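You operate a simulated robot arm through the tools that you are given. There is no shell and no other tool. Be economical: measure what you need, move in short steps, check, and stop when the job is done.

The job below is to be done with a simulated robot arm. You get a single attempt, and the scene is never put back.

## Task
Press the green bag from the black drawer into the yellow cell, fit the divider and the lid.
Fine: The divider that stands on the black mat; close the drawer again. Where these are worked on the way, their far stop is far enough and under half their travel is too little: black drawer.

Only the result counts: the job must be done as asked and must still hold three seconds after the hand-in. Knocking over, shifting, dropping, spilling or breaking anything else fails it. Lids that push on must go on centred and level and be pressed home; caps that screw on are set level and turned clockwise until they are tight.

## Robot
A 6-joint arm with a two-finger parallel gripper, fixed in place. Base frame: the origin is at the foot of the arm, x ahead of it, y to its left, z up; the work surface is at about z = 3. Readings come in mm, rad, newtons and seconds.
With the tool pointing down near the work surface it reaches from about 140 to 580 mm from the base axis. Its first joint turns from -1.152 to 1.152 rad. Payload 2.1 kg.
The tool frame sits at the grasp point between the pads (the TCP): z along the fingers, y along the line on which they close. The tips reach 30 mm beyond it. The gripper opens to 94 mm. The fingers are 28 mm wide and 10 mm thick; the gripper's body (50 by 96 mm) begins 55 mm behind the TCP.
Orientation is told as [roll, pitch, yaw] about the base's x, y, z axes, in that order, counted from this pose: with the fingers straight down and closing along the base's y, the tool's x points along the base's -x, its y along +y and its z along -z.

## Interface
- The arm moves only by the tool apply_moves. Its argument "plan" is a list of rows, each a list of 7 numbers: the shift along the tool's x, y, z in units of 25 mm (1.0 is 25 mm), then the turn, a rotation vector about the tool's x, y, z in units of 4 degrees (1.0 is 4 degrees), then the finger opening in mm, from 0 to 94. In form: [[dx, dy, dz, rx, ry, rz, fingers], ...]. A call has 1 to 12 rows; each row shifts and turns the commanded pose from where the row before left it, along the tool's axes as they then stand. A call with a number of a shift or a turn outside -1 to 1 is refused whole. Rows are played at 5 a second. More than 50 mm and 0.15 rad between two rows, or a gripper value outside its range, and nothing of the call is played. A pose out of reach is approached as far as the arm can. The call stops where the force on the tool passes 90 N (or 10 N more than at its start, if that is more) or the arm is blocked; 0.2 s more then pass. Each finger travels about 72 mm/s and halts on what it meets, pressing with about 40 N; the grip force reading is that of the motor and also rises with nothing between the fingers. The clock runs only during rows and for 0.2 s after the last one: add rows that do not move to give the fingers time. It gives the time, the measured TCP pose, the force on the tool (base axes), the opening and the grip force at its end, in the units of the frame above (readings bear some noise), with the torque about the TCP (base axes, N m) and any sound that the robot's microphone picked up.
- Cameras (640 x 400 px; columns grow to the right, rows downward): "scene" is fixed at [69.6, -388.8, 482]; the picture's right is [0.58, -0.81, 0.00], its down [-0.49, -0.35, -0.79] and it looks along [0.65, 0.46, -0.61] (base axes); focal length 215 px, centre (320, 200). "wrist" rides on the gripper at [76, 14, -103] in the tool frame; the picture's right is [-0.18, 0.98, 0.00], its down [-0.75, -0.14, -0.64] and it looks along [-0.63, -0.12, 0.77] (tool axes); focal length 243 px, centre (320, 200). There is no depth. A picture from a camera that has moved, and an enlarged one, comes with that camera's place and axes in the base frame and with its lens.
- get_image(camera): a new picture of that camera. No time passes.
- close_up(camera, box): a new picture of the part [left, top, right, bottom] of that camera's present view, enlarged. No time passes.
- job_done(): hands the job in; it is judged then, once.

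Go step by step. Nothing tells you positions but the pictures and the camera data: compare them with the known pose of the tool, close in by small moves and look again before you grip or let go. The budget is 120 turns and 64 pictures, counting those below and the enlarged ones. Unless the task says otherwise, let go and move clear before handing in, and close with one line.

The tools are called after "Emit:" as a command line: name --pt "numbers of a row" for each row, then --argument value for the rest, lists and objects as JSON in quotes. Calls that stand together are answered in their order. apply_moves: Moves the arm, as the interface text tells. Its arguments: {"type":"object","properties":{"plan":{"type":"array"}},"required":["plan"]} The other tools are called the same way: get_image (camera) takes a picture; close_up (camera, box) takes an enlarged picture of a part of a camera's view; job_done () hands the job in.

At the start:

```text
time_s: 0.0
tool_pos: [354.5, 17.1, 295.6]
ee_rot: [0.0, -0.003, 0.0]
contact_force: [-0.2, 0.4, -0.5]
moment: [0.01, 0.02, -0.02]
grip_width: 94.0
grip_force: 0.1
```

scene: 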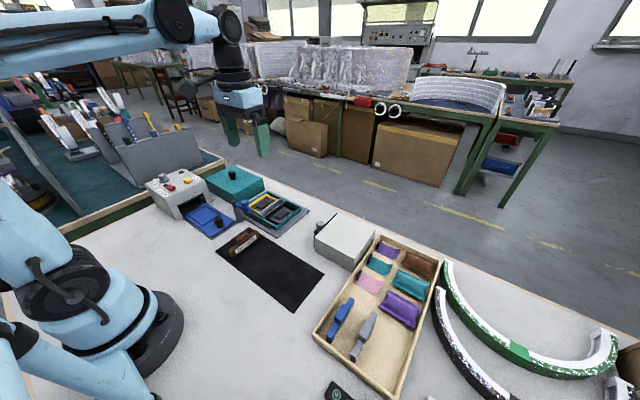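
wrist: 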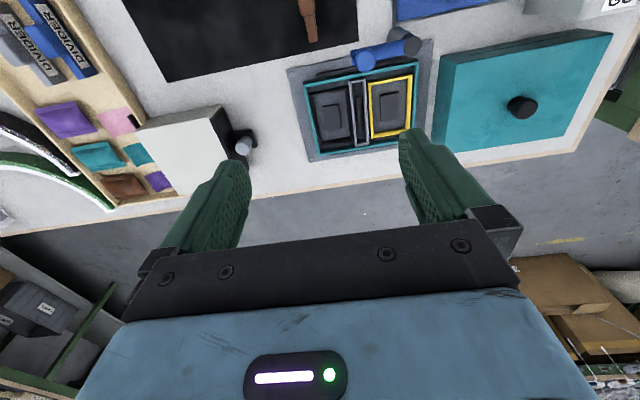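

I see a mat with a standing divider, a box with cells, a teal lid, a white box with a black knob (perhaps the drawer), and a tray with bags. I'll take enlarged pictures to sort these out.

Emit:
close_up --camera "scene" --box '[130, 150, 330, 275]'

Emit:
close_up --camera "scene" --box '[290, 200, 490, 400]'

Emit:
close_up --camera "wrist" --box '[0, 0, 640, 220]'

```text
3.20 times, centred on (230, 212) of scene
camera zoom: at [69.6, -388.8, 482.0], right [0.58, -0.81, 0.0], down [-0.49, -0.35, -0.79], along [0.65, 0.46, -0.61], focal length 687 px, centre (608, 160)
```

zoom: 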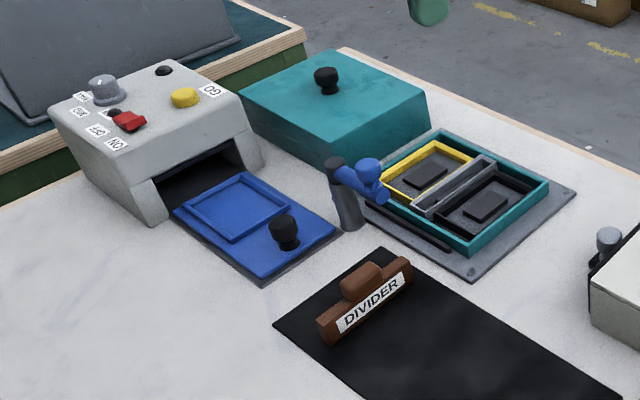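

```text
2.00 times, centred on (390, 300) of scene
camera zoom: at [69.6, -388.8, 482.0], right [0.58, -0.81, 0.0], down [-0.49, -0.35, -0.79], along [0.65, 0.46, -0.61], focal length 430 px, centre (180, 0)
```

zoom: 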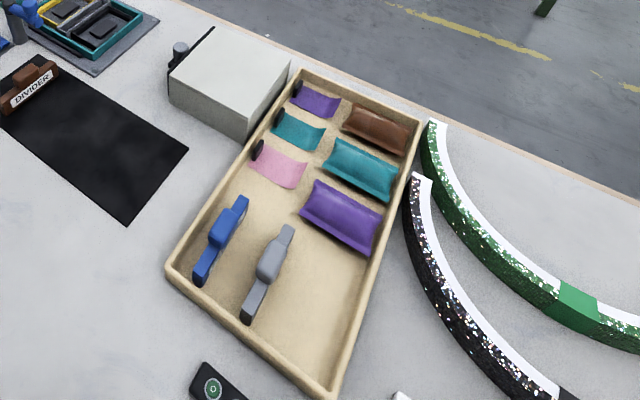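

```text
1.00 times, centred on (320, 110) of wrist (not enlarged: the box is as wide or as high as the picture)
camera zoom: at [277.5, 31.2, 396.3], right [0.19, 0.98, 0.0], down [0.75, -0.14, 0.64], along [0.63, -0.12, -0.77], focal length 243 px, centre (320, 290)
```

zoom: 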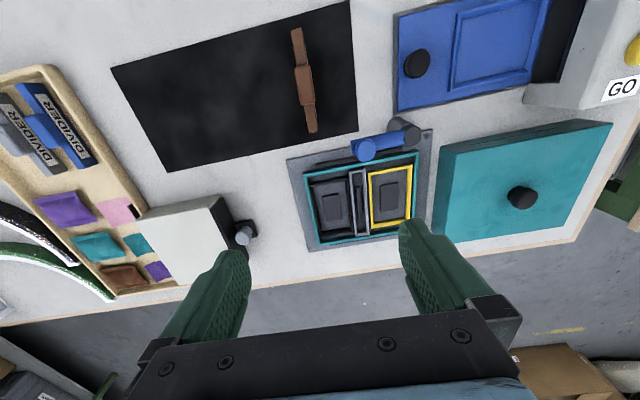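

I take the white box on the right with the black front to be the drawer cabinet, with its knob facing +y. The teal tray holds the cells and the teal cover with a knob is the lid. Next I move the wrist camera nearer the tray to measure.

Emit:
apply_moves --pt "0.56 0.67 0.92 0 0 0 94" --pt "0.56 0.67 0.92 0 0 0 94" --pt "0.56 0.67 0.92 0 0 0 94" --pt "0.56 0.67 0.92 0 0 0 94" --pt "0.56 0.67 0.92 0 0 0 94" --pt "0 0 0 0 0 0 94"

Emit:
get_image --camera "wrist"

```text
time_s: 1.4
tool_pos: [284.1, 101.6, 179.6]
ee_rot: [-0.003, -0.003, -0.003]
contact_force: [-0.4, 0.9, 0.4]
moment: [0.0, -0.01, 0.02]
grip_width: 93.8
grip_force: 0.1
```

```text
58 pictures are left
camera wrist: at [207.5, 114.8, 280.7], right [0.19, 0.98, 0.0], down [0.75, -0.14, 0.64], along [0.63, -0.12, -0.77], focal length 243 px, centre (320, 200)
```

wrist: 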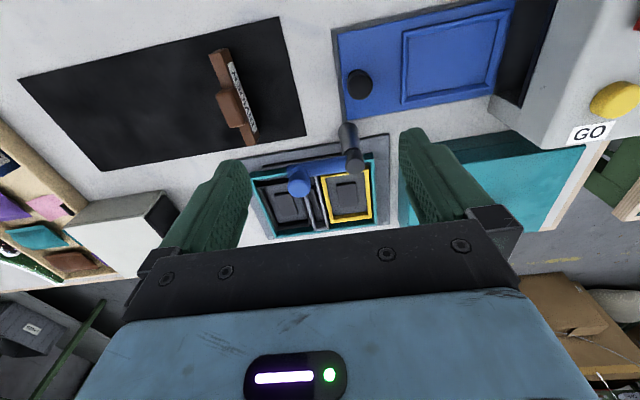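

Emit:
close_up --camera "wrist" --box '[230, 110, 410, 240]'

Emit:
close_up --camera "scene" --box '[225, 180, 325, 243]'

Emit:
close_up --camera "scene" --box '[300, 200, 400, 270]'

```text
3.08 times, centred on (320, 175) of wrist
camera zoom: at [207.5, 114.8, 280.7], right [0.19, 0.98, 0.0], down [0.75, -0.14, 0.64], along [0.63, -0.12, -0.77], focal length 746 px, centre (320, 277)
```

zoom: 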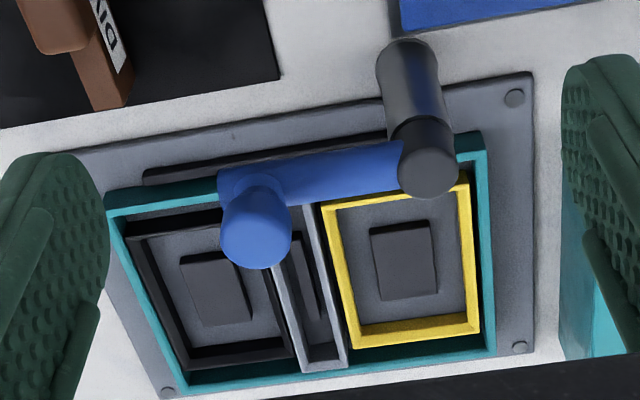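

```text
6.35 times, centred on (275, 212) of scene
camera zoom: at [69.6, -388.8, 482.0], right [0.58, -0.81, 0.0], down [-0.49, -0.35, -0.79], along [0.65, 0.46, -0.61], focal length 1364 px, centre (606, 127)
```

zoom: 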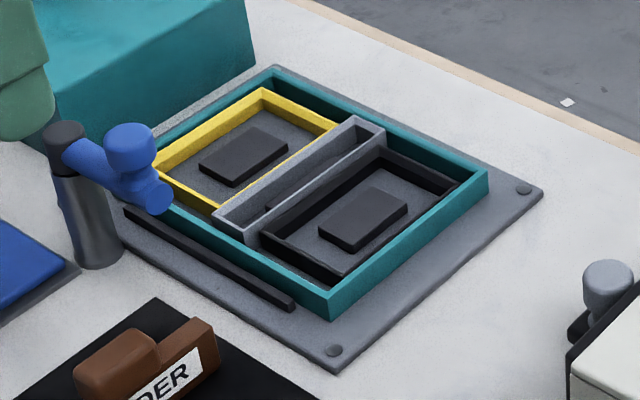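

```text
5.71 times, centred on (350, 235) of scene
camera zoom: at [69.6, -388.8, 482.0], right [0.58, -0.81, 0.0], down [-0.49, -0.35, -0.79], along [0.65, 0.46, -0.61], focal length 1227 px, centre (149, 0)
```

zoom: 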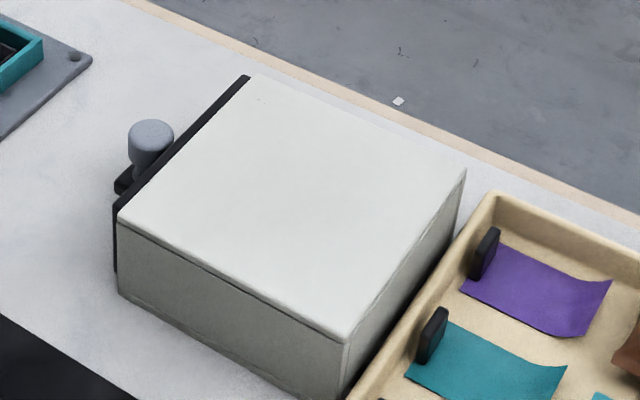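

The drawer front is at about y = -150 and x 381–497, with a vertical knob near (428, -125). I'll turn the hand by -90° in yaw so it closes along x, with the wrist camera facing the drawer front.

Emit:
apply_moves --pt "-0.95 -0.52 -0.12 0 0 0 94" --pt "-0.95 -0.52 -0.12 0 0 0 94" --pt "-0.95 -0.52 -0.12 0 0 0 94" --pt "-0.95 -0.52 -0.12 0 0 0 94" --pt "-0.95 -0.52 -0.12 0 0 0 94" --pt "-0.95 -0.52 -0.12 0 0 0 94" --pt "-0.94 -0.52 -0.12 0 0 0 94" --pt "0 0 0 0 0 1 94" --pt "0 0 0 0 0 1 94" --pt "0 0 0 0 0 1 94" --pt "0 0 0 0 0 1 94" --pt "0 0 0 0 0 1 94"

Emit:
apply_moves --pt "0 0 0 0 0 1 94" --pt "0 0 0 0 0 1 94" --pt "0 0 0 0 0 1 94" --pt "0 0 0 0 0 1 94" --pt "0 0 0 0 0 1 94" --pt "0 0 0 0 0 1 94" --pt "0 0 0 0 0 1 94" --pt "0 0 0 0 0 1 94" --pt "0 0 0 0 0 1 94" --pt "0 0 0 0 0 1 94" --pt "0 0 0 0 0 1 94" --pt "0 0 0 0 0 1 94"

Emit:
apply_moves --pt "0 0 0 0 0 1 94" --pt "0 0 0 0 0 1 94" --pt "0 0 0 0 0 1 94" --pt "0 0 0 0 0 1 94" --pt "0 0 0 0 0 1 94" --pt "0 0 0 0 0 0.5 94" --pt "0 0 0 0 0 0 94"

Emit:
get_image --camera "wrist"

```text
time_s: 4.0
tool_pos: [451.1, 8.6, 201.5]
ee_rot: [0.0, -0.003, -0.35]
contact_force: [0.8, 0.6, 0.2]
moment: [0.02, 0.0, -0.02]
grip_width: 94.0
grip_force: 0.1
```

```text
time_s: 6.6
tool_pos: [451.4, 9.4, 202.0]
ee_rot: [0.002, -0.004, -1.188]
contact_force: [0.4, -0.6, -0.4]
moment: [0.0, 0.0, 0.0]
grip_width: 93.9
grip_force: 0.1
```

```text
time_s: 8.2
tool_pos: [451.0, 9.8, 201.6]
ee_rot: [0.002, -0.001, -1.57]
contact_force: [-0.6, -0.6, 0.2]
moment: [0.0, 0.0, -0.02]
grip_width: 93.9
grip_force: 0.1
```

```text
54 pictures are left
camera wrist: at [464.2, 85.7, 302.8], right [0.98, -0.19, 0.0], down [-0.14, -0.75, 0.64], along [-0.12, -0.63, -0.77], focal length 243 px, centre (320, 200)
```

wrist: 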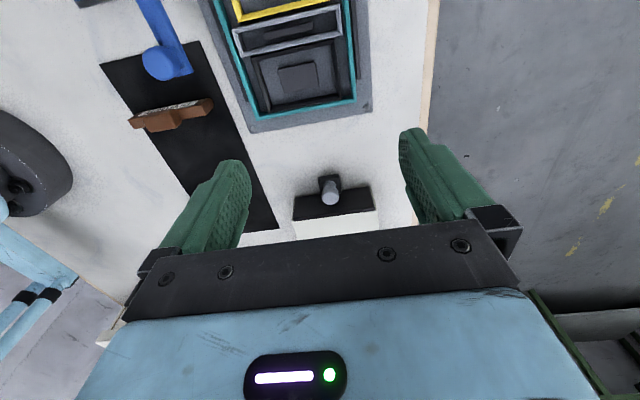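

The knob top is near (440, -121, 44). I'll move above it and check before gripping.

Emit:
apply_moves --pt "-0.85 -0.073 0.6 0 0 0 94" --pt "-0.85 -0.073 0.6 0 0 0 94" --pt "-0.85 -0.073 0.6 0 0 0 94" --pt "-0.85 -0.073 0.6 0 0 0 70" --pt "-0.85 -0.073 0.6 0 0 0 60" --pt "-0.85 -0.073 0.6 0 0 0 60" --pt "0 0 0 0 0 0 60"

Emit:
get_image --camera "wrist"

Emit:
close_up --camera "scene" --box '[260, 130, 420, 270]'

```text
time_s: 9.8
tool_pos: [439.2, -118.2, 110.9]
ee_rot: [0.002, -0.003, -1.57]
contact_force: [-0.6, -0.2, -0.2]
moment: [0.0, 0.0, -0.02]
grip_width: 60.1
grip_force: 0.1
```

```text
53 pictures are left
camera wrist: at [452.6, -42.3, 212.5], right [0.98, -0.18, 0.0], down [-0.14, -0.75, 0.64], along [-0.12, -0.63, -0.77], focal length 243 px, centre (320, 200)
```

wrist: 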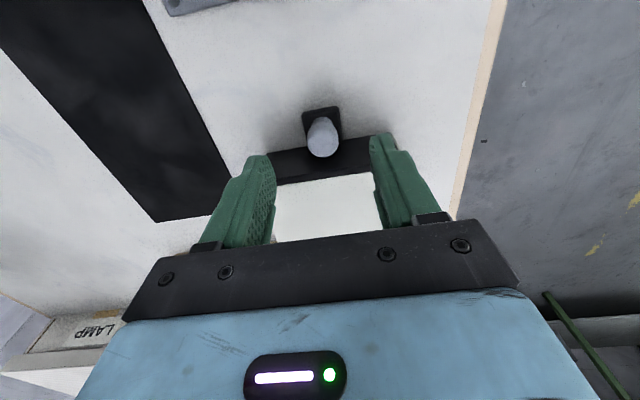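

```text
2.86 times, centred on (340, 200) of scene
camera zoom: at [69.6, -388.8, 482.0], right [0.58, -0.81, 0.0], down [-0.49, -0.35, -0.79], along [0.65, 0.46, -0.61], focal length 614 px, centre (263, 200)
```

zoom: 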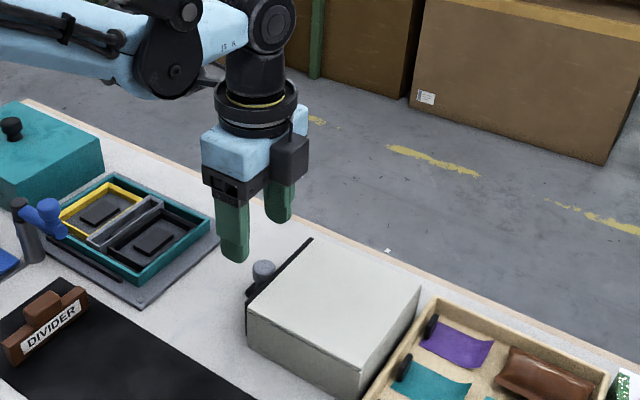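

Emit:
close_up --camera "wrist" --box '[240, 80, 420, 220]'

```text
2.86 times, centred on (330, 150) of wrist
camera zoom: at [452.6, -42.3, 212.5], right [0.98, -0.18, 0.0], down [-0.14, -0.75, 0.64], along [-0.12, -0.63, -0.77], focal length 693 px, centre (291, 343)
```

zoom: 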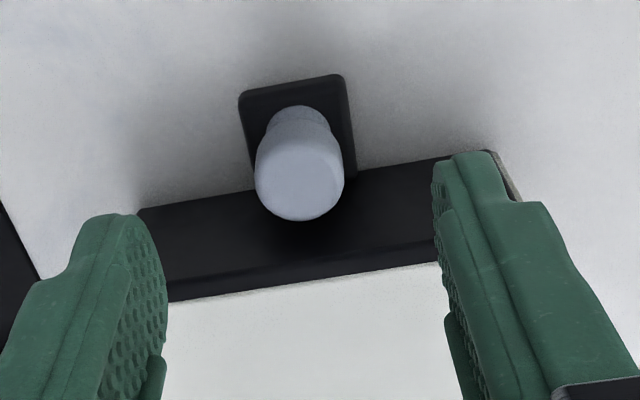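

The knob is at (439, -128, top 45), radius about 12, sitting on a low bracket. I'll descend so the tips stay above the bracket at about z = 24, then grip.

Emit:
apply_moves --pt "-0.07 0 0.57 0 0 0 60" --pt "-0.07 0 0.57 0 0 0 60" --pt "-0.07 0 0.57 0 0 0 60" --pt "-0.07 0 0.57 0 0 0 60" --pt "0 0 0 0 0 0 40" --pt "0 0 0 0 0 0 20" --pt "0 0 0 0 0 0 15" --pt "0 0 0 0 0 0 15"

Emit:
get_image --camera "wrist"

```text
time_s: 11.6
tool_pos: [440.5, -124.4, 53.6]
ee_rot: [0.001, -0.003, -1.573]
contact_force: [-5.5, -1.2, -8.1]
moment: [0.03, 0.09, -0.02]
grip_width: 23.2
grip_force: 45.3
```

```text
50 pictures are left
camera wrist: at [453.6, -49.4, 155.2], right [0.98, -0.19, 0.0], down [-0.14, -0.75, 0.64], along [-0.12, -0.63, -0.77], focal length 243 px, centre (320, 200)
```

wrist: 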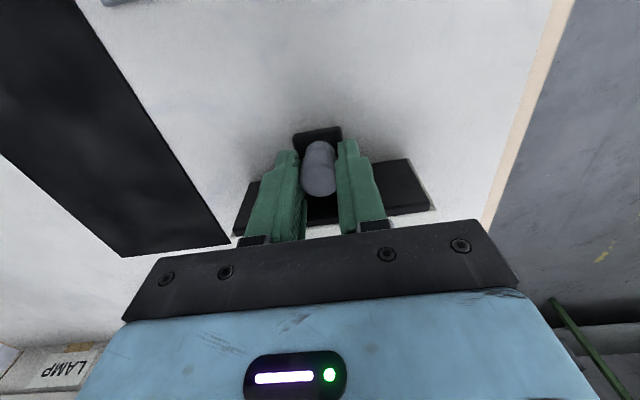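

I have the knob gripped. Now I pull toward +y in small steps.

Emit:
apply_moves --pt "0.4 0 0 0 0 0 15" --pt "0.4 0 0 0 0 0 15" --pt "0.4 0 0 0 0 0 15" --pt "0.4 0 0 0 0 0 15" --pt "0.4 0 0 0 0 0 15" --pt "0.4 0 0 0 0 0 15"

Emit:
close_up --camera "scene" --box '[230, 130, 420, 270]'

```text
time_s: 13.0
tool_pos: [439.7, -64.4, 54.5]
ee_rot: [0.0, -0.002, -1.572]
contact_force: [-13.9, -0.9, -15.5]
moment: [-0.17, 0.25, -0.06]
grip_width: 23.3
grip_force: 44.4
```

```text
2.86 times, centred on (325, 200) of scene
camera zoom: at [69.7, -388.8, 482.0], right [0.58, -0.81, 0.0], down [-0.49, -0.35, -0.79], along [0.65, 0.46, -0.61], focal length 614 px, centre (306, 200)
```

zoom: 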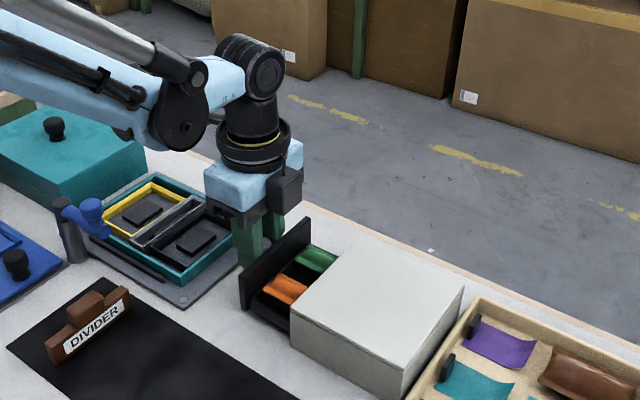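

The drawer slides and shows an orange bag on the near-x side and the green bag on the far-x side. I'll pull further toward the stop.

Emit:
apply_moves --pt "0.2 0 0 0 0 0 15" --pt "0.2 0 0 0 0 0 15" --pt "0.2 0 0 0 0 0 15" --pt "0.2 0 0 0 0 0 15"

Emit:
close_up --camera "scene" --box '[230, 160, 390, 270]'

```text
time_s: 14.0
tool_pos: [440.0, -44.9, 53.8]
ee_rot: [0.001, 0.0, -1.573]
contact_force: [-15.7, -5.4, -24.0]
moment: [0.56, 0.19, 0.15]
grip_width: 23.2
grip_force: 45.1
```

```text
3.64 times, centred on (310, 215) of scene
camera zoom: at [69.7, -388.8, 482.0], right [0.58, -0.81, 0.0], down [-0.49, -0.35, -0.79], along [0.65, 0.46, -0.61], focal length 781 px, centre (356, 146)
```

zoom: 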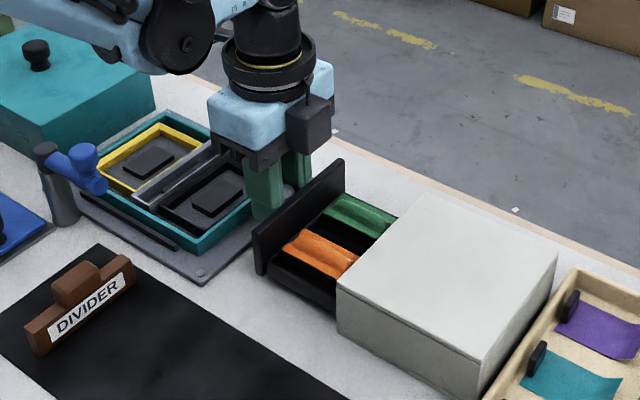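

Emit:
apply_moves --pt "0.15 0 0 0 0 0 15" --pt "0.15 0 0 0 0 0 15"

```text
time_s: 14.6
tool_pos: [441.0, -44.5, 54.4]
ee_rot: [0.0, -0.017, -1.579]
contact_force: [-11.9, -42.0, -13.3]
moment: [-0.49, 0.21, 0.02]
grip_width: 23.4
grip_force: 44.9
```

The drawer is at its stop, 80 mm out. I'll relax, release and lift, then back off to look into it.

Emit:
apply_moves --pt "-0.3 0 0 0 0 0 15" --pt "0 0 0 0 0 0 40" --pt "0 0 0 0 0 0 60" --pt "0 0 0 0 0 0 60" --pt "0 0 -0.6 0 0 0 60" --pt "0 0 -1 0 0 0 60" --pt "0 0 -1 0 0 0 60" --pt "0 0 -1 0 0 0 60" --pt "0 0 -1 0 0 0 60" --pt "0 0 0 0 0 0 60"

Emit:
get_image --camera "wrist"

Emit:
close_up --camera "scene" --box '[270, 190, 370, 260]'

```text
time_s: 16.8
tool_pos: [439.3, -44.8, 170.2]
ee_rot: [0.002, -0.002, -1.573]
contact_force: [-0.9, 0.0, -0.8]
moment: [0.0, -0.02, 0.0]
grip_width: 59.9
grip_force: 0.0
```

```text
47 pictures are left
camera wrist: at [453.8, 32.0, 271.1], right [0.98, -0.19, 0.0], down [-0.14, -0.75, 0.64], along [-0.12, -0.63, -0.77], focal length 243 px, centre (320, 200)
```

wrist: 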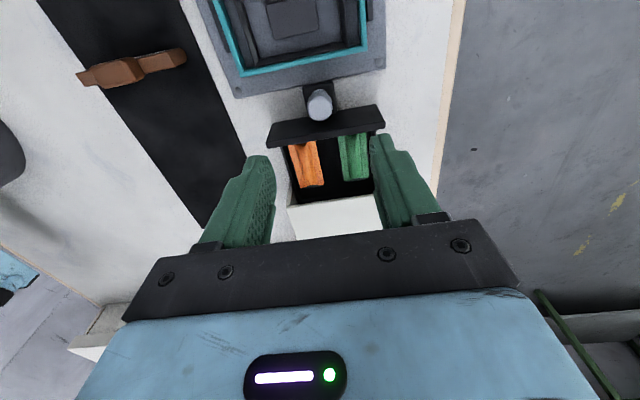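

```text
5.71 times, centred on (320, 225) of scene
camera zoom: at [69.6, -388.8, 482.0], right [0.58, -0.81, 0.0], down [-0.49, -0.35, -0.79], along [0.65, 0.46, -0.61], focal length 1227 px, centre (320, 57)
```

zoom: 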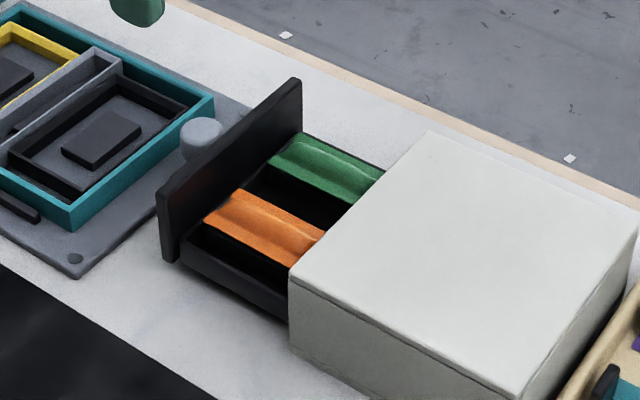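

Emit:
close_up --camera "wrist" --box '[260, 80, 400, 215]'

```text
2.96 times, centred on (330, 148) of wrist
camera zoom: at [453.8, 32.0, 271.1], right [0.98, -0.19, 0.0], down [-0.14, -0.75, 0.64], along [-0.12, -0.63, -0.77], focal length 719 px, centre (290, 356)
```

zoom: 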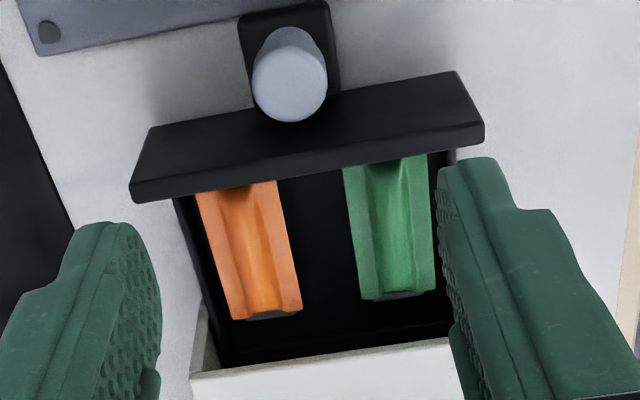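

Emit:
close_up --camera "scene" --box '[295, 205, 340, 240]'

Emit:
close_up --camera "wrist" --box '[320, 125, 385, 190]'

```text
11.43 times, centred on (318, 222) of scene
camera zoom: at [69.6, -388.8, 482.0], right [0.58, -0.81, 0.0], down [-0.49, -0.35, -0.79], along [0.65, 0.46, -0.61], focal length 2455 px, centre (349, -57)
```

zoom: 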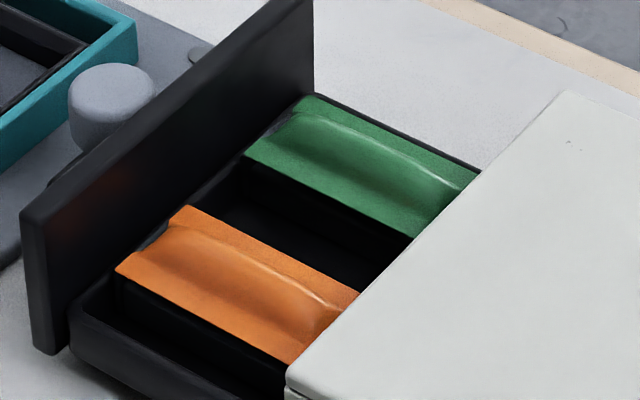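

```text
6.15 times, centred on (352, 158) of wrist
camera zoom: at [453.8, 32.0, 271.1], right [0.98, -0.19, 0.0], down [-0.14, -0.75, 0.64], along [-0.12, -0.63, -0.77], focal length 1493 px, centre (120, 462)
```

zoom: 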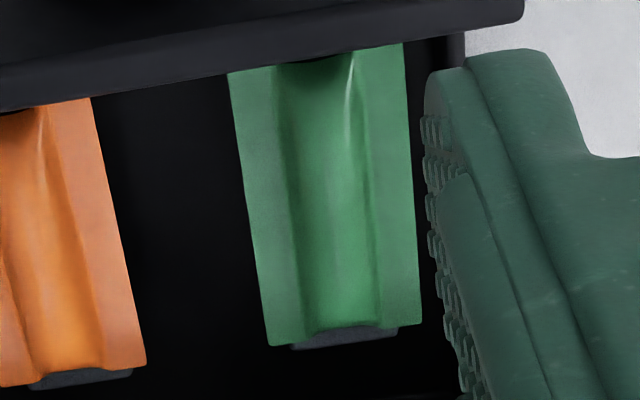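

The green bag is at x 450–481 with its top near z = 31. I'll shift aside to see the gap between it and the drawer's far wall without a finger in the way.

Emit:
apply_moves --pt "-0.7 -0.9 0 0 0 0 50" --pt "-0.7 -0.9 0 0 0 0 40" --pt "0 0 0 0 0 0 40" --pt "0 0 0 0 0 0 40"

Emit:
get_image --camera "wrist"

```text
time_s: 17.8
tool_pos: [395.0, -79.7, 170.3]
ee_rot: [0.001, -0.003, -1.573]
contact_force: [-0.9, 0.3, 0.5]
moment: [-0.03, 0.03, 0.02]
grip_width: 40.0
grip_force: 0.1
```

```text
42 pictures are left
camera wrist: at [408.6, -3.0, 271.2], right [0.98, -0.18, 0.0], down [-0.14, -0.75, 0.64], along [-0.12, -0.63, -0.77], focal length 243 px, centre (320, 200)
```

wrist: 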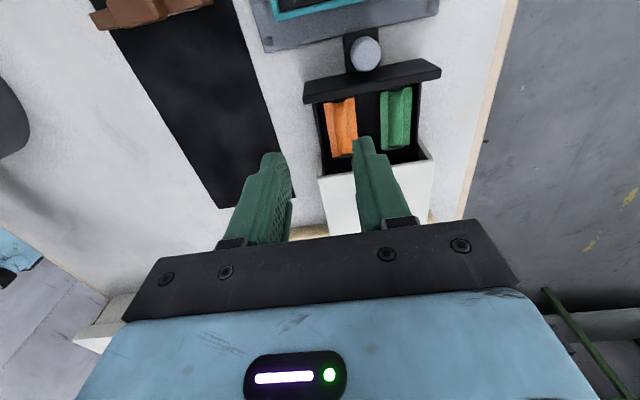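

Emit:
close_up --camera "wrist" --box '[340, 70, 440, 170]'

```text
4.00 times, centred on (390, 120) of wrist
camera zoom: at [408.6, -3.0, 271.2], right [0.98, -0.18, 0.0], down [-0.14, -0.75, 0.64], along [-0.12, -0.63, -0.77], focal length 970 px, centre (40, 520)
```

zoom: 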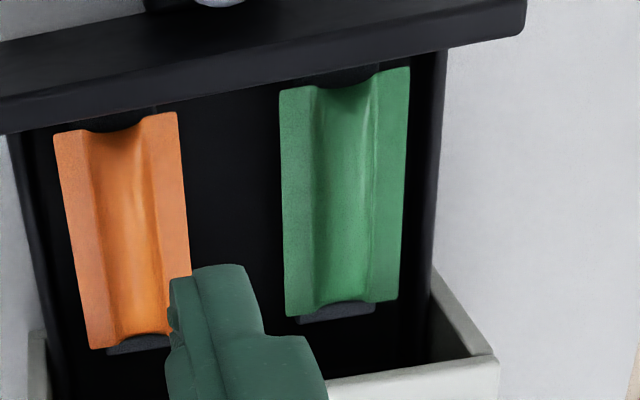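

The bag's centre is at (465.6, -111), 31 mm wide and 59 long. I'll come above it with the fingers at 44 mm, then descend.

Emit:
apply_moves --pt "-0.313 0.706 0.5 0 0 0 44" --pt "-0.313 0.706 0.5 0 0 0 44" --pt "-0.313 0.706 0.7 0 0 0 44" --pt "-0.313 0.706 0.7 0 0 0 44" --pt "0 0 0.6 0 0 0 44" --pt "0 0 0 0 0 0 44"

Emit:
close_up --camera "wrist" --box '[220, 40, 420, 240]'

Emit:
close_up --camera "scene" --box '[280, 185, 370, 245]'

```text
time_s: 19.2
tool_pos: [465.3, -111.0, 93.5]
ee_rot: [0.001, -0.002, -1.573]
contact_force: [0.4, 0.6, -0.5]
moment: [0.0, -0.03, -0.03]
grip_width: 44.1
grip_force: 0.0
```

```text
2.00 times, centred on (320, 140) of wrist
camera zoom: at [479.2, -35.1, 196.2], right [0.98, -0.18, 0.0], down [-0.14, -0.75, 0.64], along [-0.12, -0.63, -0.77], focal length 485 px, centre (320, 320)
```

zoom: 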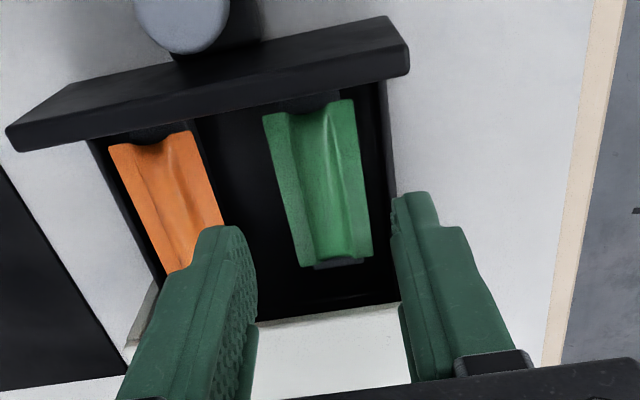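

```text
6.67 times, centred on (325, 215) of scene
camera zoom: at [69.6, -388.8, 482.0], right [0.58, -0.81, 0.0], down [-0.49, -0.35, -0.79], along [0.65, 0.46, -0.61], focal length 1432 px, centre (287, 100)
```

zoom: 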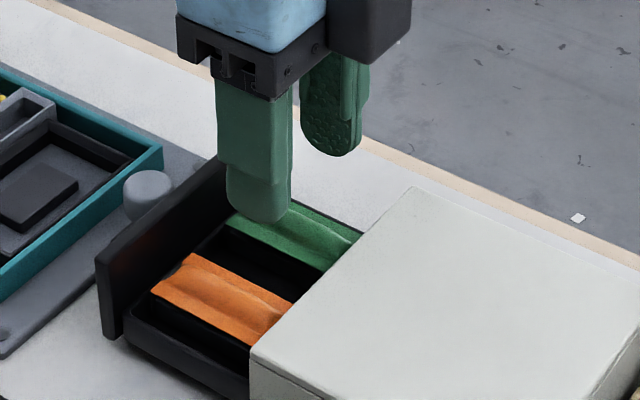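

Emit:
apply_moves --pt "0 0 0.6 0 0 0 44" --pt "0 0 0.5 0 0 0 44" --pt "0 0 0.3 0 0 0 44" --pt "0 0 0.16 0 0 0 44" --pt "0 0 0 0 0 0 44"

Emit:
close_up --camera "scene" --box '[295, 200, 345, 240]'

Emit:
close_up --camera "wrist" --box '[220, 60, 420, 240]'

```text
time_s: 20.4
tool_pos: [465.4, -111.4, 55.0]
ee_rot: [0.0, -0.001, -1.571]
contact_force: [-0.3, 0.6, 1.7]
moment: [0.0, -0.01, 0.0]
grip_width: 44.2
grip_force: 0.0
```

```text
10.00 times, centred on (320, 220) of scene
camera zoom: at [69.6, -388.8, 482.0], right [0.58, -0.81, 0.0], down [-0.49, -0.35, -0.79], along [0.65, 0.46, -0.61], focal length 2148 px, centre (320, 0)
```

zoom: 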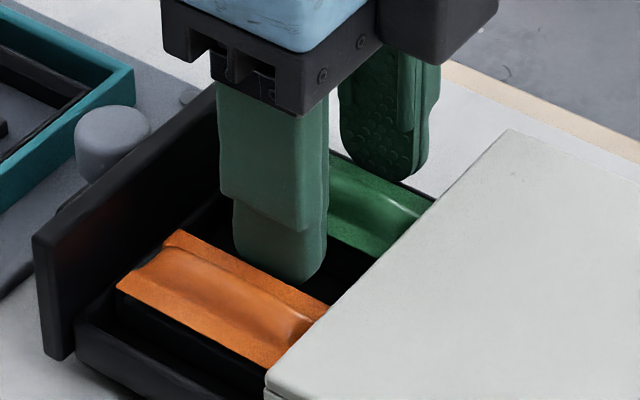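

```text
2.22 times, centred on (320, 150) of wrist
camera zoom: at [479.3, -35.0, 156.9], right [0.98, -0.18, 0.0], down [-0.14, -0.75, 0.64], along [-0.12, -0.63, -0.77], focal length 539 px, centre (320, 311)
```

zoom: 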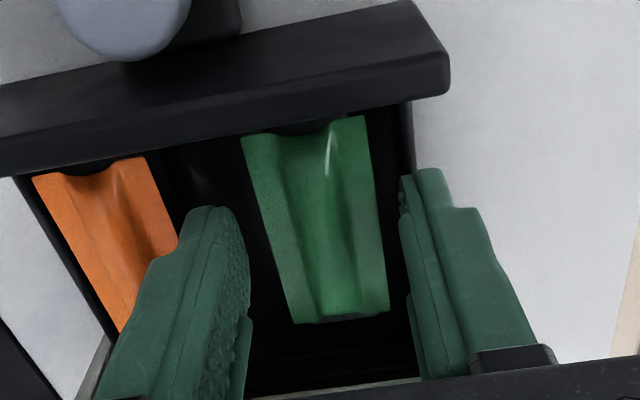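

Closing gently here to see what width the fingers meet.

Emit:
apply_moves --pt "0 0 0 0 0 0 36" --pt "0 0 0 0 0 0 32" --pt "0 0 0 0 0 0 28" --pt "0 0 0 0 0 0 26" --pt "0 0 0 0 0 0 26"

Emit:
close_up --camera "wrist" --box '[220, 60, 420, 240]'

```text
time_s: 21.6
tool_pos: [466.1, -111.2, 55.8]
ee_rot: [0.002, -0.001, -1.572]
contact_force: [0.3, 0.9, -0.9]
moment: [0.01, 0.0, 0.01]
grip_width: 28.3
grip_force: 40.1
```

```text
2.22 times, centred on (320, 150) of wrist
camera zoom: at [479.3, -35.0, 157.0], right [0.98, -0.19, 0.0], down [-0.14, -0.75, 0.64], along [-0.12, -0.63, -0.77], focal length 539 px, centre (320, 311)
```

zoom: 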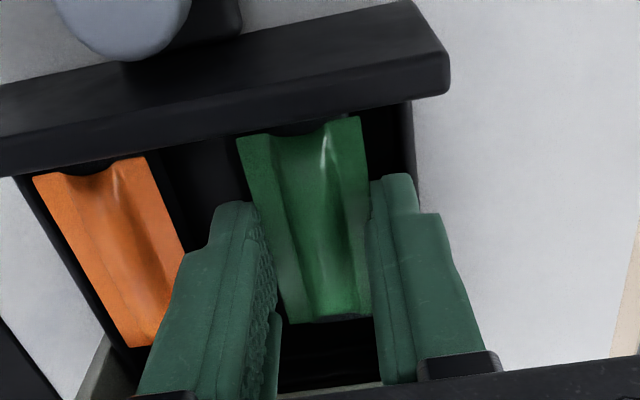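

The fingers hold it at 28.3 mm. I'll lift a little and check.

Emit:
apply_moves --pt "0 0 -0.3 0 0 0 24" --pt "0 0 -0.4 0 0 0 24" --pt "0 0 -0.6 0 0 0 24" --pt "0 0 -0.8 0 0 0 24" --pt "0 0 -0.8 0 0 0 24" --pt "0 0 0 0 0 0 24"

Emit:
close_up --camera "scene" --box '[280, 160, 370, 230]'

Emit:
close_up --camera "wrist" --box '[220, 60, 420, 240]'

```text
time_s: 23.0
tool_pos: [464.8, -111.9, 127.7]
ee_rot: [0.002, -0.002, -1.571]
contact_force: [0.5, 0.2, -1.2]
moment: [0.01, 0.01, 0.01]
grip_width: 28.5
grip_force: 40.1
```

```text
5.71 times, centred on (325, 195) of scene
camera zoom: at [69.6, -388.8, 482.0], right [0.58, -0.81, 0.0], down [-0.49, -0.35, -0.79], along [0.65, 0.46, -0.61], focal length 1227 px, centre (291, 229)
```

zoom: 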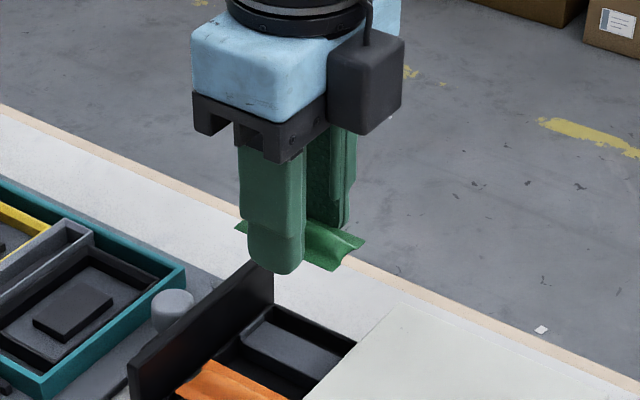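

```text
2.22 times, centred on (320, 150) of wrist
camera zoom: at [478.8, -35.2, 230.0], right [0.98, -0.19, 0.0], down [-0.14, -0.75, 0.64], along [-0.12, -0.63, -0.77], focal length 539 px, centre (320, 311)
```

zoom: 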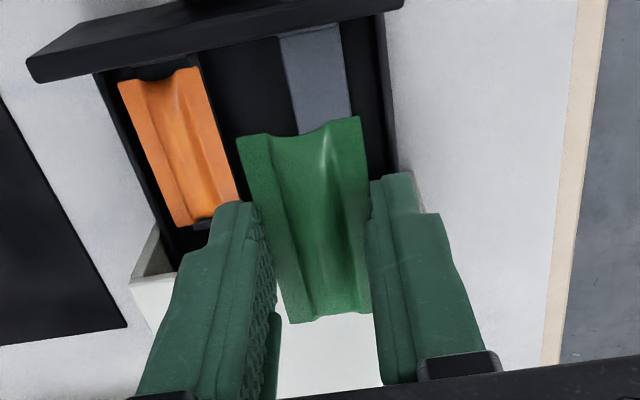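

The bag is held and clean off its pad. I'll carry it above the yellow cell, near (425, 113), and then turn the hand back to yaw 0.

Emit:
apply_moves --pt "0 0 -0.9 0 0 0 24" --pt "0 0 -0.9 0 0 0 24" --pt "0.9 -0.16 0 0 0 0 24" --pt "0.9 -0.16 0 0 0 0 24" --pt "0.9 -0.16 0 0 0 0 24" --pt "0.9 -0.16 0 0 0 0 24" --pt "0.9 -0.16 0 0 0 0 24" --pt "0.9 -0.16 0 0 0 0 24" --pt "0.9 -0.16 0 0 0 0 24" --pt "0.9 -0.16 0 0 0 0 24" --pt "0.9 -0.16 0 0 0 0 24" --pt "0.9 -0.16 0 0 0 0 24"

Emit:
apply_moves --pt "0 0 0 0 0 -1 24" --pt "0 0 0 0 0 -1 24" --pt "0 0 0 0 0 -1 24" --pt "0 0 0 0 0 -1 24" --pt "0 0 0 0 0 -1 24" --pt "0 0 0 0 0 -1 24" --pt "0 0 0 0 0 -1 24" --pt "0 0 0 0 0 -1 24" --pt "0 0 0 0 0 -1 24" --pt "0 0 0 0 0 -1 24" --pt "0 0 0 0 0 -1 24" --pt "0 0 0 0 0 -1 24"

Emit:
apply_moves --pt "0 0 0 0 0 -1 24" --pt "0 0 0 0 0 -1 24" --pt "0 0 0 0 0 -1 24" --pt "0 0 0 0 0 -1 24" --pt "0 0 0 0 0 -1 24" --pt "0 0 0 0 0 -1 24" --pt "0 0 0 0 0 -1 24" --pt "0 0 0 0 0 -1 24" --pt "0 0 0 0 0 -1 24" --pt "0 0 0 0 0 -1 24" --pt "0 0 0 0 0 -0.5 24" --pt "0 0 0 0 0 0 24"

Emit:
get_image --camera "wrist"

Emit:
get_image --camera "scene"

```text
time_s: 25.6
tool_pos: [426.7, 114.4, 172.9]
ee_rot: [0.002, -0.002, -1.573]
contact_force: [0.6, -0.7, -0.1]
moment: [-0.02, 0.03, -0.01]
grip_width: 28.4
grip_force: 40.0
```

```text
time_s: 28.2
tool_pos: [425.1, 115.7, 173.9]
ee_rot: [0.0, -0.002, -0.734]
contact_force: [-0.2, 1.3, -1.0]
moment: [-0.01, 0.01, -0.01]
grip_width: 28.2
grip_force: 39.7
```

```text
time_s: 30.8
tool_pos: [427.5, 114.6, 173.1]
ee_rot: [-0.002, -0.002, 0.0]
contact_force: [0.3, 0.0, -0.2]
moment: [0.02, 0.01, 0.0]
grip_width: 28.3
grip_force: 39.9
```

```text
33 pictures are left
camera wrist: at [348.7, 128.2, 274.2], right [0.18, 0.98, 0.0], down [0.75, -0.14, 0.64], along [0.63, -0.12, -0.77], focal length 243 px, centre (320, 200)
```

wrist: 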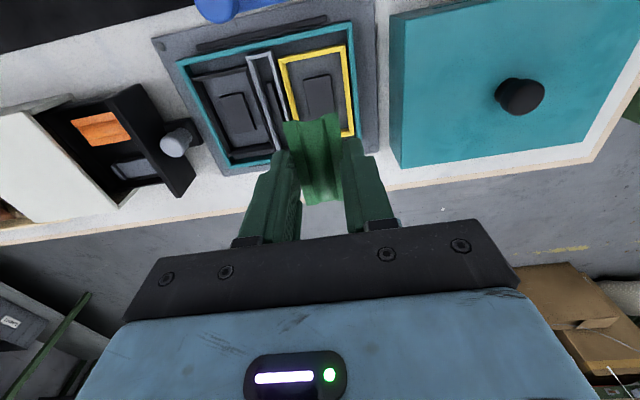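

```text
32 pictures are left
```

scene: 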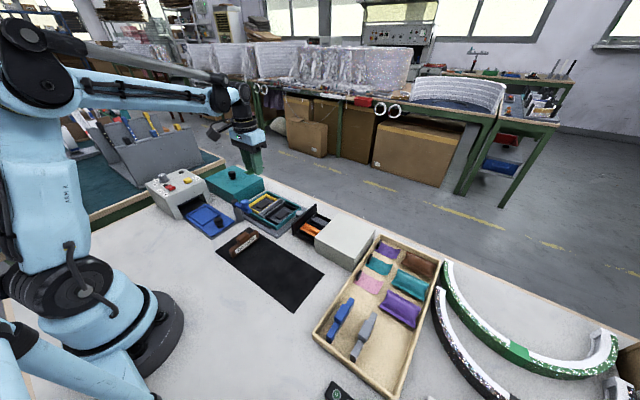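

Emit:
close_up --camera "wrist" --box '[150, 10, 390, 210]'

```text
2.00 times, centred on (270, 110) of wrist
camera zoom: at [348.7, 128.2, 274.2], right [0.18, 0.98, 0.0], down [0.75, -0.14, 0.64], along [0.63, -0.12, -0.77], focal length 485 px, centre (420, 380)
```

zoom: 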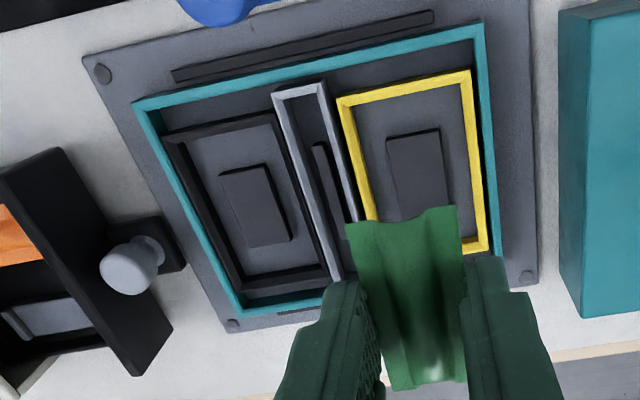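

The tray sits square: the yellow frame is x 385–470 and y 83–143, with its pad centred near (428, 113). I'll lower to just above the rim and check.

Emit:
apply_moves --pt "0 -0.064 0.8 0 0 0 24" --pt "0 0 0.9 0 0 0 24" --pt "0 0 0.9 0 0 0 24" --pt "0 0 0.9 0 0 0 24" --pt "0 0 0.8 0 0 0 24" --pt "0 0 0 0 0 0 24"

Emit:
close_up --camera "wrist" --box '[220, 50, 420, 230]'

Emit:
close_up --camera "scene" --box '[225, 170, 315, 240]'

```text
time_s: 32.2
tool_pos: [426.1, 112.9, 64.6]
ee_rot: [-0.002, -0.001, -0.002]
contact_force: [-0.7, 0.4, -0.5]
moment: [0.0, 0.01, 0.04]
grip_width: 28.4
grip_force: 40.2
```

```text
2.22 times, centred on (320, 140) of wrist
camera zoom: at [348.8, 126.9, 166.1], right [0.18, 0.98, 0.0], down [0.75, -0.14, 0.64], along [0.63, -0.12, -0.77], focal length 539 px, centre (320, 333)
```

zoom: 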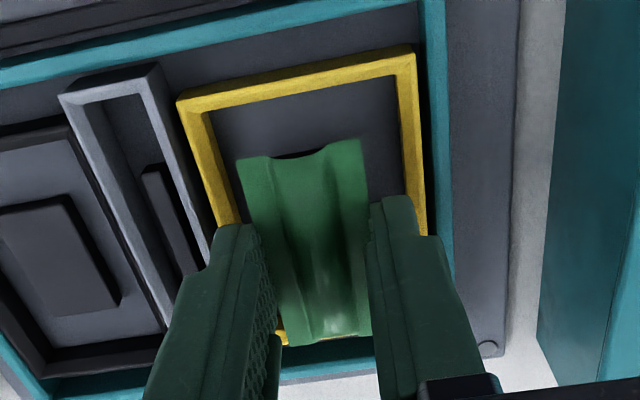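

```text
5.71 times, centred on (270, 205) of scene
camera zoom: at [69.6, -388.8, 482.0], right [0.58, -0.81, 0.0], down [-0.49, -0.35, -0.79], along [0.65, 0.46, -0.61], focal length 1227 px, centre (606, 171)
```

zoom: 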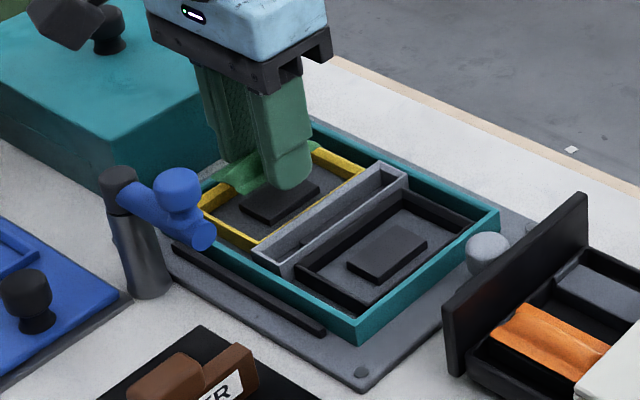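

Emit:
apply_moves --pt "0 0.02 0.3 0 0 0 24" --pt "0 0 0.25 0 0 0 24" --pt "0 0 0.2 0 0 0 24" --pt "0 0 0 0 0 0 24"

Emit:
apply_moves --pt "0 0 0.12 0 0 0 24" --pt "0 0 0 0 0 0 24"

```text
time_s: 33.2
tool_pos: [425.0, 113.5, 45.9]
ee_rot: [-0.002, -0.003, 0.001]
contact_force: [-0.4, 0.9, 4.1]
moment: [0.02, 0.02, 0.01]
grip_width: 28.5
grip_force: 40.3
```

```text
time_s: 33.8
tool_pos: [426.3, 113.7, 43.7]
ee_rot: [-0.002, -0.005, 0.0]
contact_force: [-1.0, 1.8, 39.1]
moment: [0.03, 0.03, 0.0]
grip_width: 28.5
grip_force: 39.7
```

There is contact at TCP z of about 44 with 39 N upward, which is either the bag on the pad or a tip on an edge. I'll look.

Emit:
close_up --camera "wrist" --box '[220, 50, 420, 230]'

Emit:
close_up --camera "scene" --box '[240, 185, 295, 225]'

```text
2.22 times, centred on (320, 140) of wrist
camera zoom: at [348.7, 127.2, 145.1], right [0.18, 0.98, 0.0], down [0.75, -0.14, 0.64], along [0.63, -0.12, -0.76], focal length 539 px, centre (320, 333)
```

zoom: 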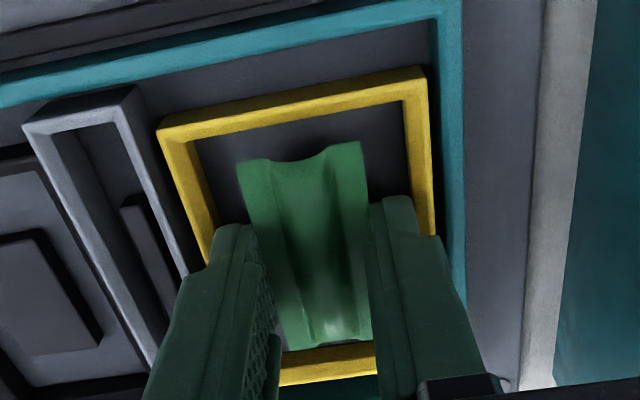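

```text
10.00 times, centred on (268, 205) of scene
camera zoom: at [69.5, -388.9, 482.0], right [0.58, -0.81, 0.0], down [-0.49, -0.35, -0.79], along [0.65, 0.46, -0.61], focal length 2148 px, centre (845, 150)
```

zoom: 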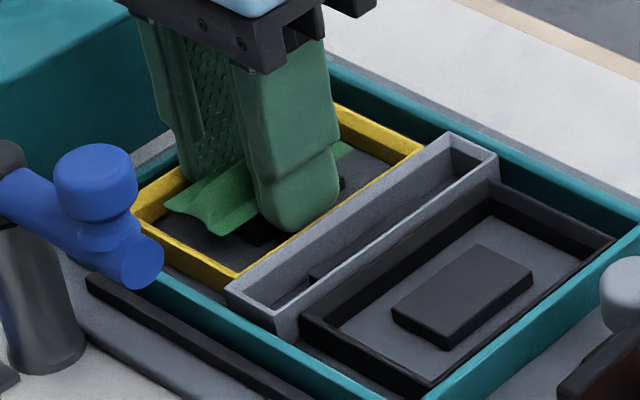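

The bag sits centred in the cell on its pad. I'll open just enough to let go, to 31 mm, and lift out.

Emit:
apply_moves --pt "0 0 0 0 0 0 31" --pt "0 0 0 0 0 0 31" --pt "0 0 -0.3 0 0 0 31" --pt "0 0 -0.7 0 0 0 31" --pt "0 0 -0.8 0 0 0 31" --pt "0 0 0 0 0 0 0" --pt "0 0 0 0 0 0 0" --pt "0 0 0 0 0 0 0"

Emit:
close_up --camera "wrist" --box '[220, 30, 420, 230]'

```text
time_s: 35.6
tool_pos: [425.4, 113.5, 87.9]
ee_rot: [-0.001, -0.002, -0.002]
contact_force: [-0.1, -0.3, 0.3]
moment: [0.02, -0.01, 0.02]
grip_width: 0.0
grip_force: 32.6
```

```text
2.00 times, centred on (320, 130) of wrist
camera zoom: at [348.7, 127.2, 189.5], right [0.19, 0.98, 0.0], down [0.75, -0.14, 0.64], along [0.63, -0.12, -0.77], focal length 485 px, centre (320, 340)
```

zoom: 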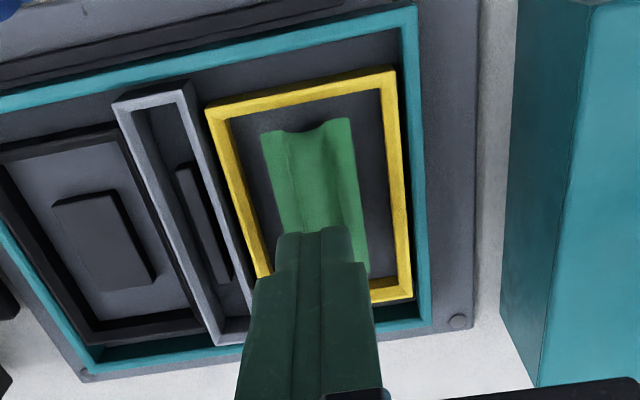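

The bag is seated centrally. Now I press it with closed fingers, watching the force.

Emit:
apply_moves --pt "0 0 0.8 0 0 0 0" --pt "0 0 0.6 0 0 0 0" --pt "0 0 0.1 0 0 0 0" --pt "0 0 0.1 0 0 0 0" --pt "0 0 0 0 0 0 0"

```text
time_s: 36.2
tool_pos: [426.2, 112.7, 61.5]
ee_rot: [-0.004, 0.003, -0.003]
contact_force: [-0.7, -0.3, 35.9]
moment: [0.03, 0.01, 0.0]
grip_width: 0.1
grip_force: 33.5
stopped in row 3: the force on the tool passed its limit at 140 N (the readings are from after the stop); the commanded pose is now the measured one
```

Emit:
close_up --camera "scene" --box '[240, 185, 295, 225]'

```text
10.00 times, centred on (268, 205) of scene
camera zoom: at [69.5, -388.8, 482.0], right [0.58, -0.81, 0.0], down [-0.49, -0.35, -0.79], along [0.65, 0.46, -0.61], focal length 2148 px, centre (845, 150)
```

zoom: 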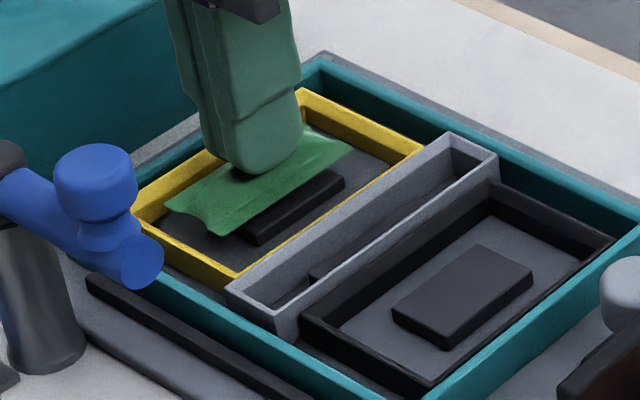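

Emit:
apply_moves --pt "0 0 0.04 0 0 0 0" --pt "0 0 0.02 0 0 0 0" --pt "0 0 0 0 0 0 0"

```text
time_s: 37.0
tool_pos: [426.5, 114.1, 57.9]
ee_rot: [-0.001, 0.001, -0.002]
contact_force: [-0.8, -0.1, -0.4]
moment: [-0.02, -0.02, -0.01]
grip_width: 0.0
grip_force: 32.6
```

Emit:
apply_moves --pt "0 0 0.06 0 0 0 0" --pt "0 0 0.06 0 0 0 0" --pt "0 0 0 0 0 0 0"

Emit:
close_up --camera "scene" --box '[240, 185, 295, 225]'

```text
time_s: 37.8
tool_pos: [427.1, 112.4, 56.9]
ee_rot: [-0.001, 0.002, -0.002]
contact_force: [-0.6, 0.2, 18.2]
moment: [-0.03, 0.01, 0.0]
grip_width: 0.0
grip_force: 33.0
```

```text
10.00 times, centred on (268, 205) of scene
camera zoom: at [69.5, -388.8, 482.0], right [0.58, -0.81, 0.0], down [-0.49, -0.35, -0.79], along [0.65, 0.46, -0.61], focal length 2148 px, centre (845, 150)
```

zoom: 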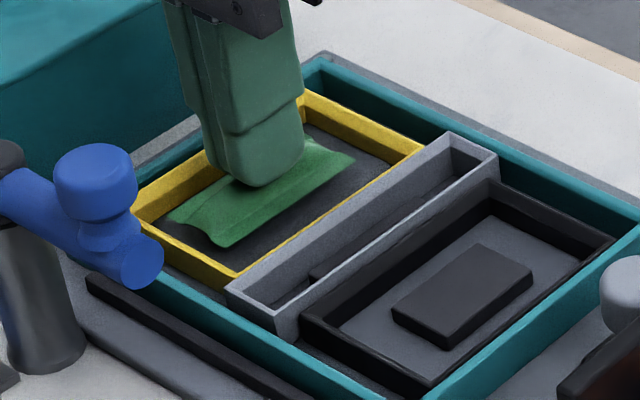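

It has sunk onto the pad. I'll press on until it goes firm.

Emit:
apply_moves --pt "0 0 0.05 0 0 0 0" --pt "0 0 0.05 0 0 0 0" --pt "0 0 0.05 0 0 0 0" --pt "0 0 0 0 0 0 0"

```text
time_s: 38.6
tool_pos: [426.2, 111.4, 56.3]
ee_rot: [-0.002, 0.003, -0.002]
contact_force: [-0.2, -0.1, 29.4]
moment: [-0.01, 0.06, -0.01]
grip_width: 0.1
grip_force: 32.8
stopped in row 3: the force on the tool passed its limit at 95 N (the readings are from after the stop); the commanded pose is now the measured one
```

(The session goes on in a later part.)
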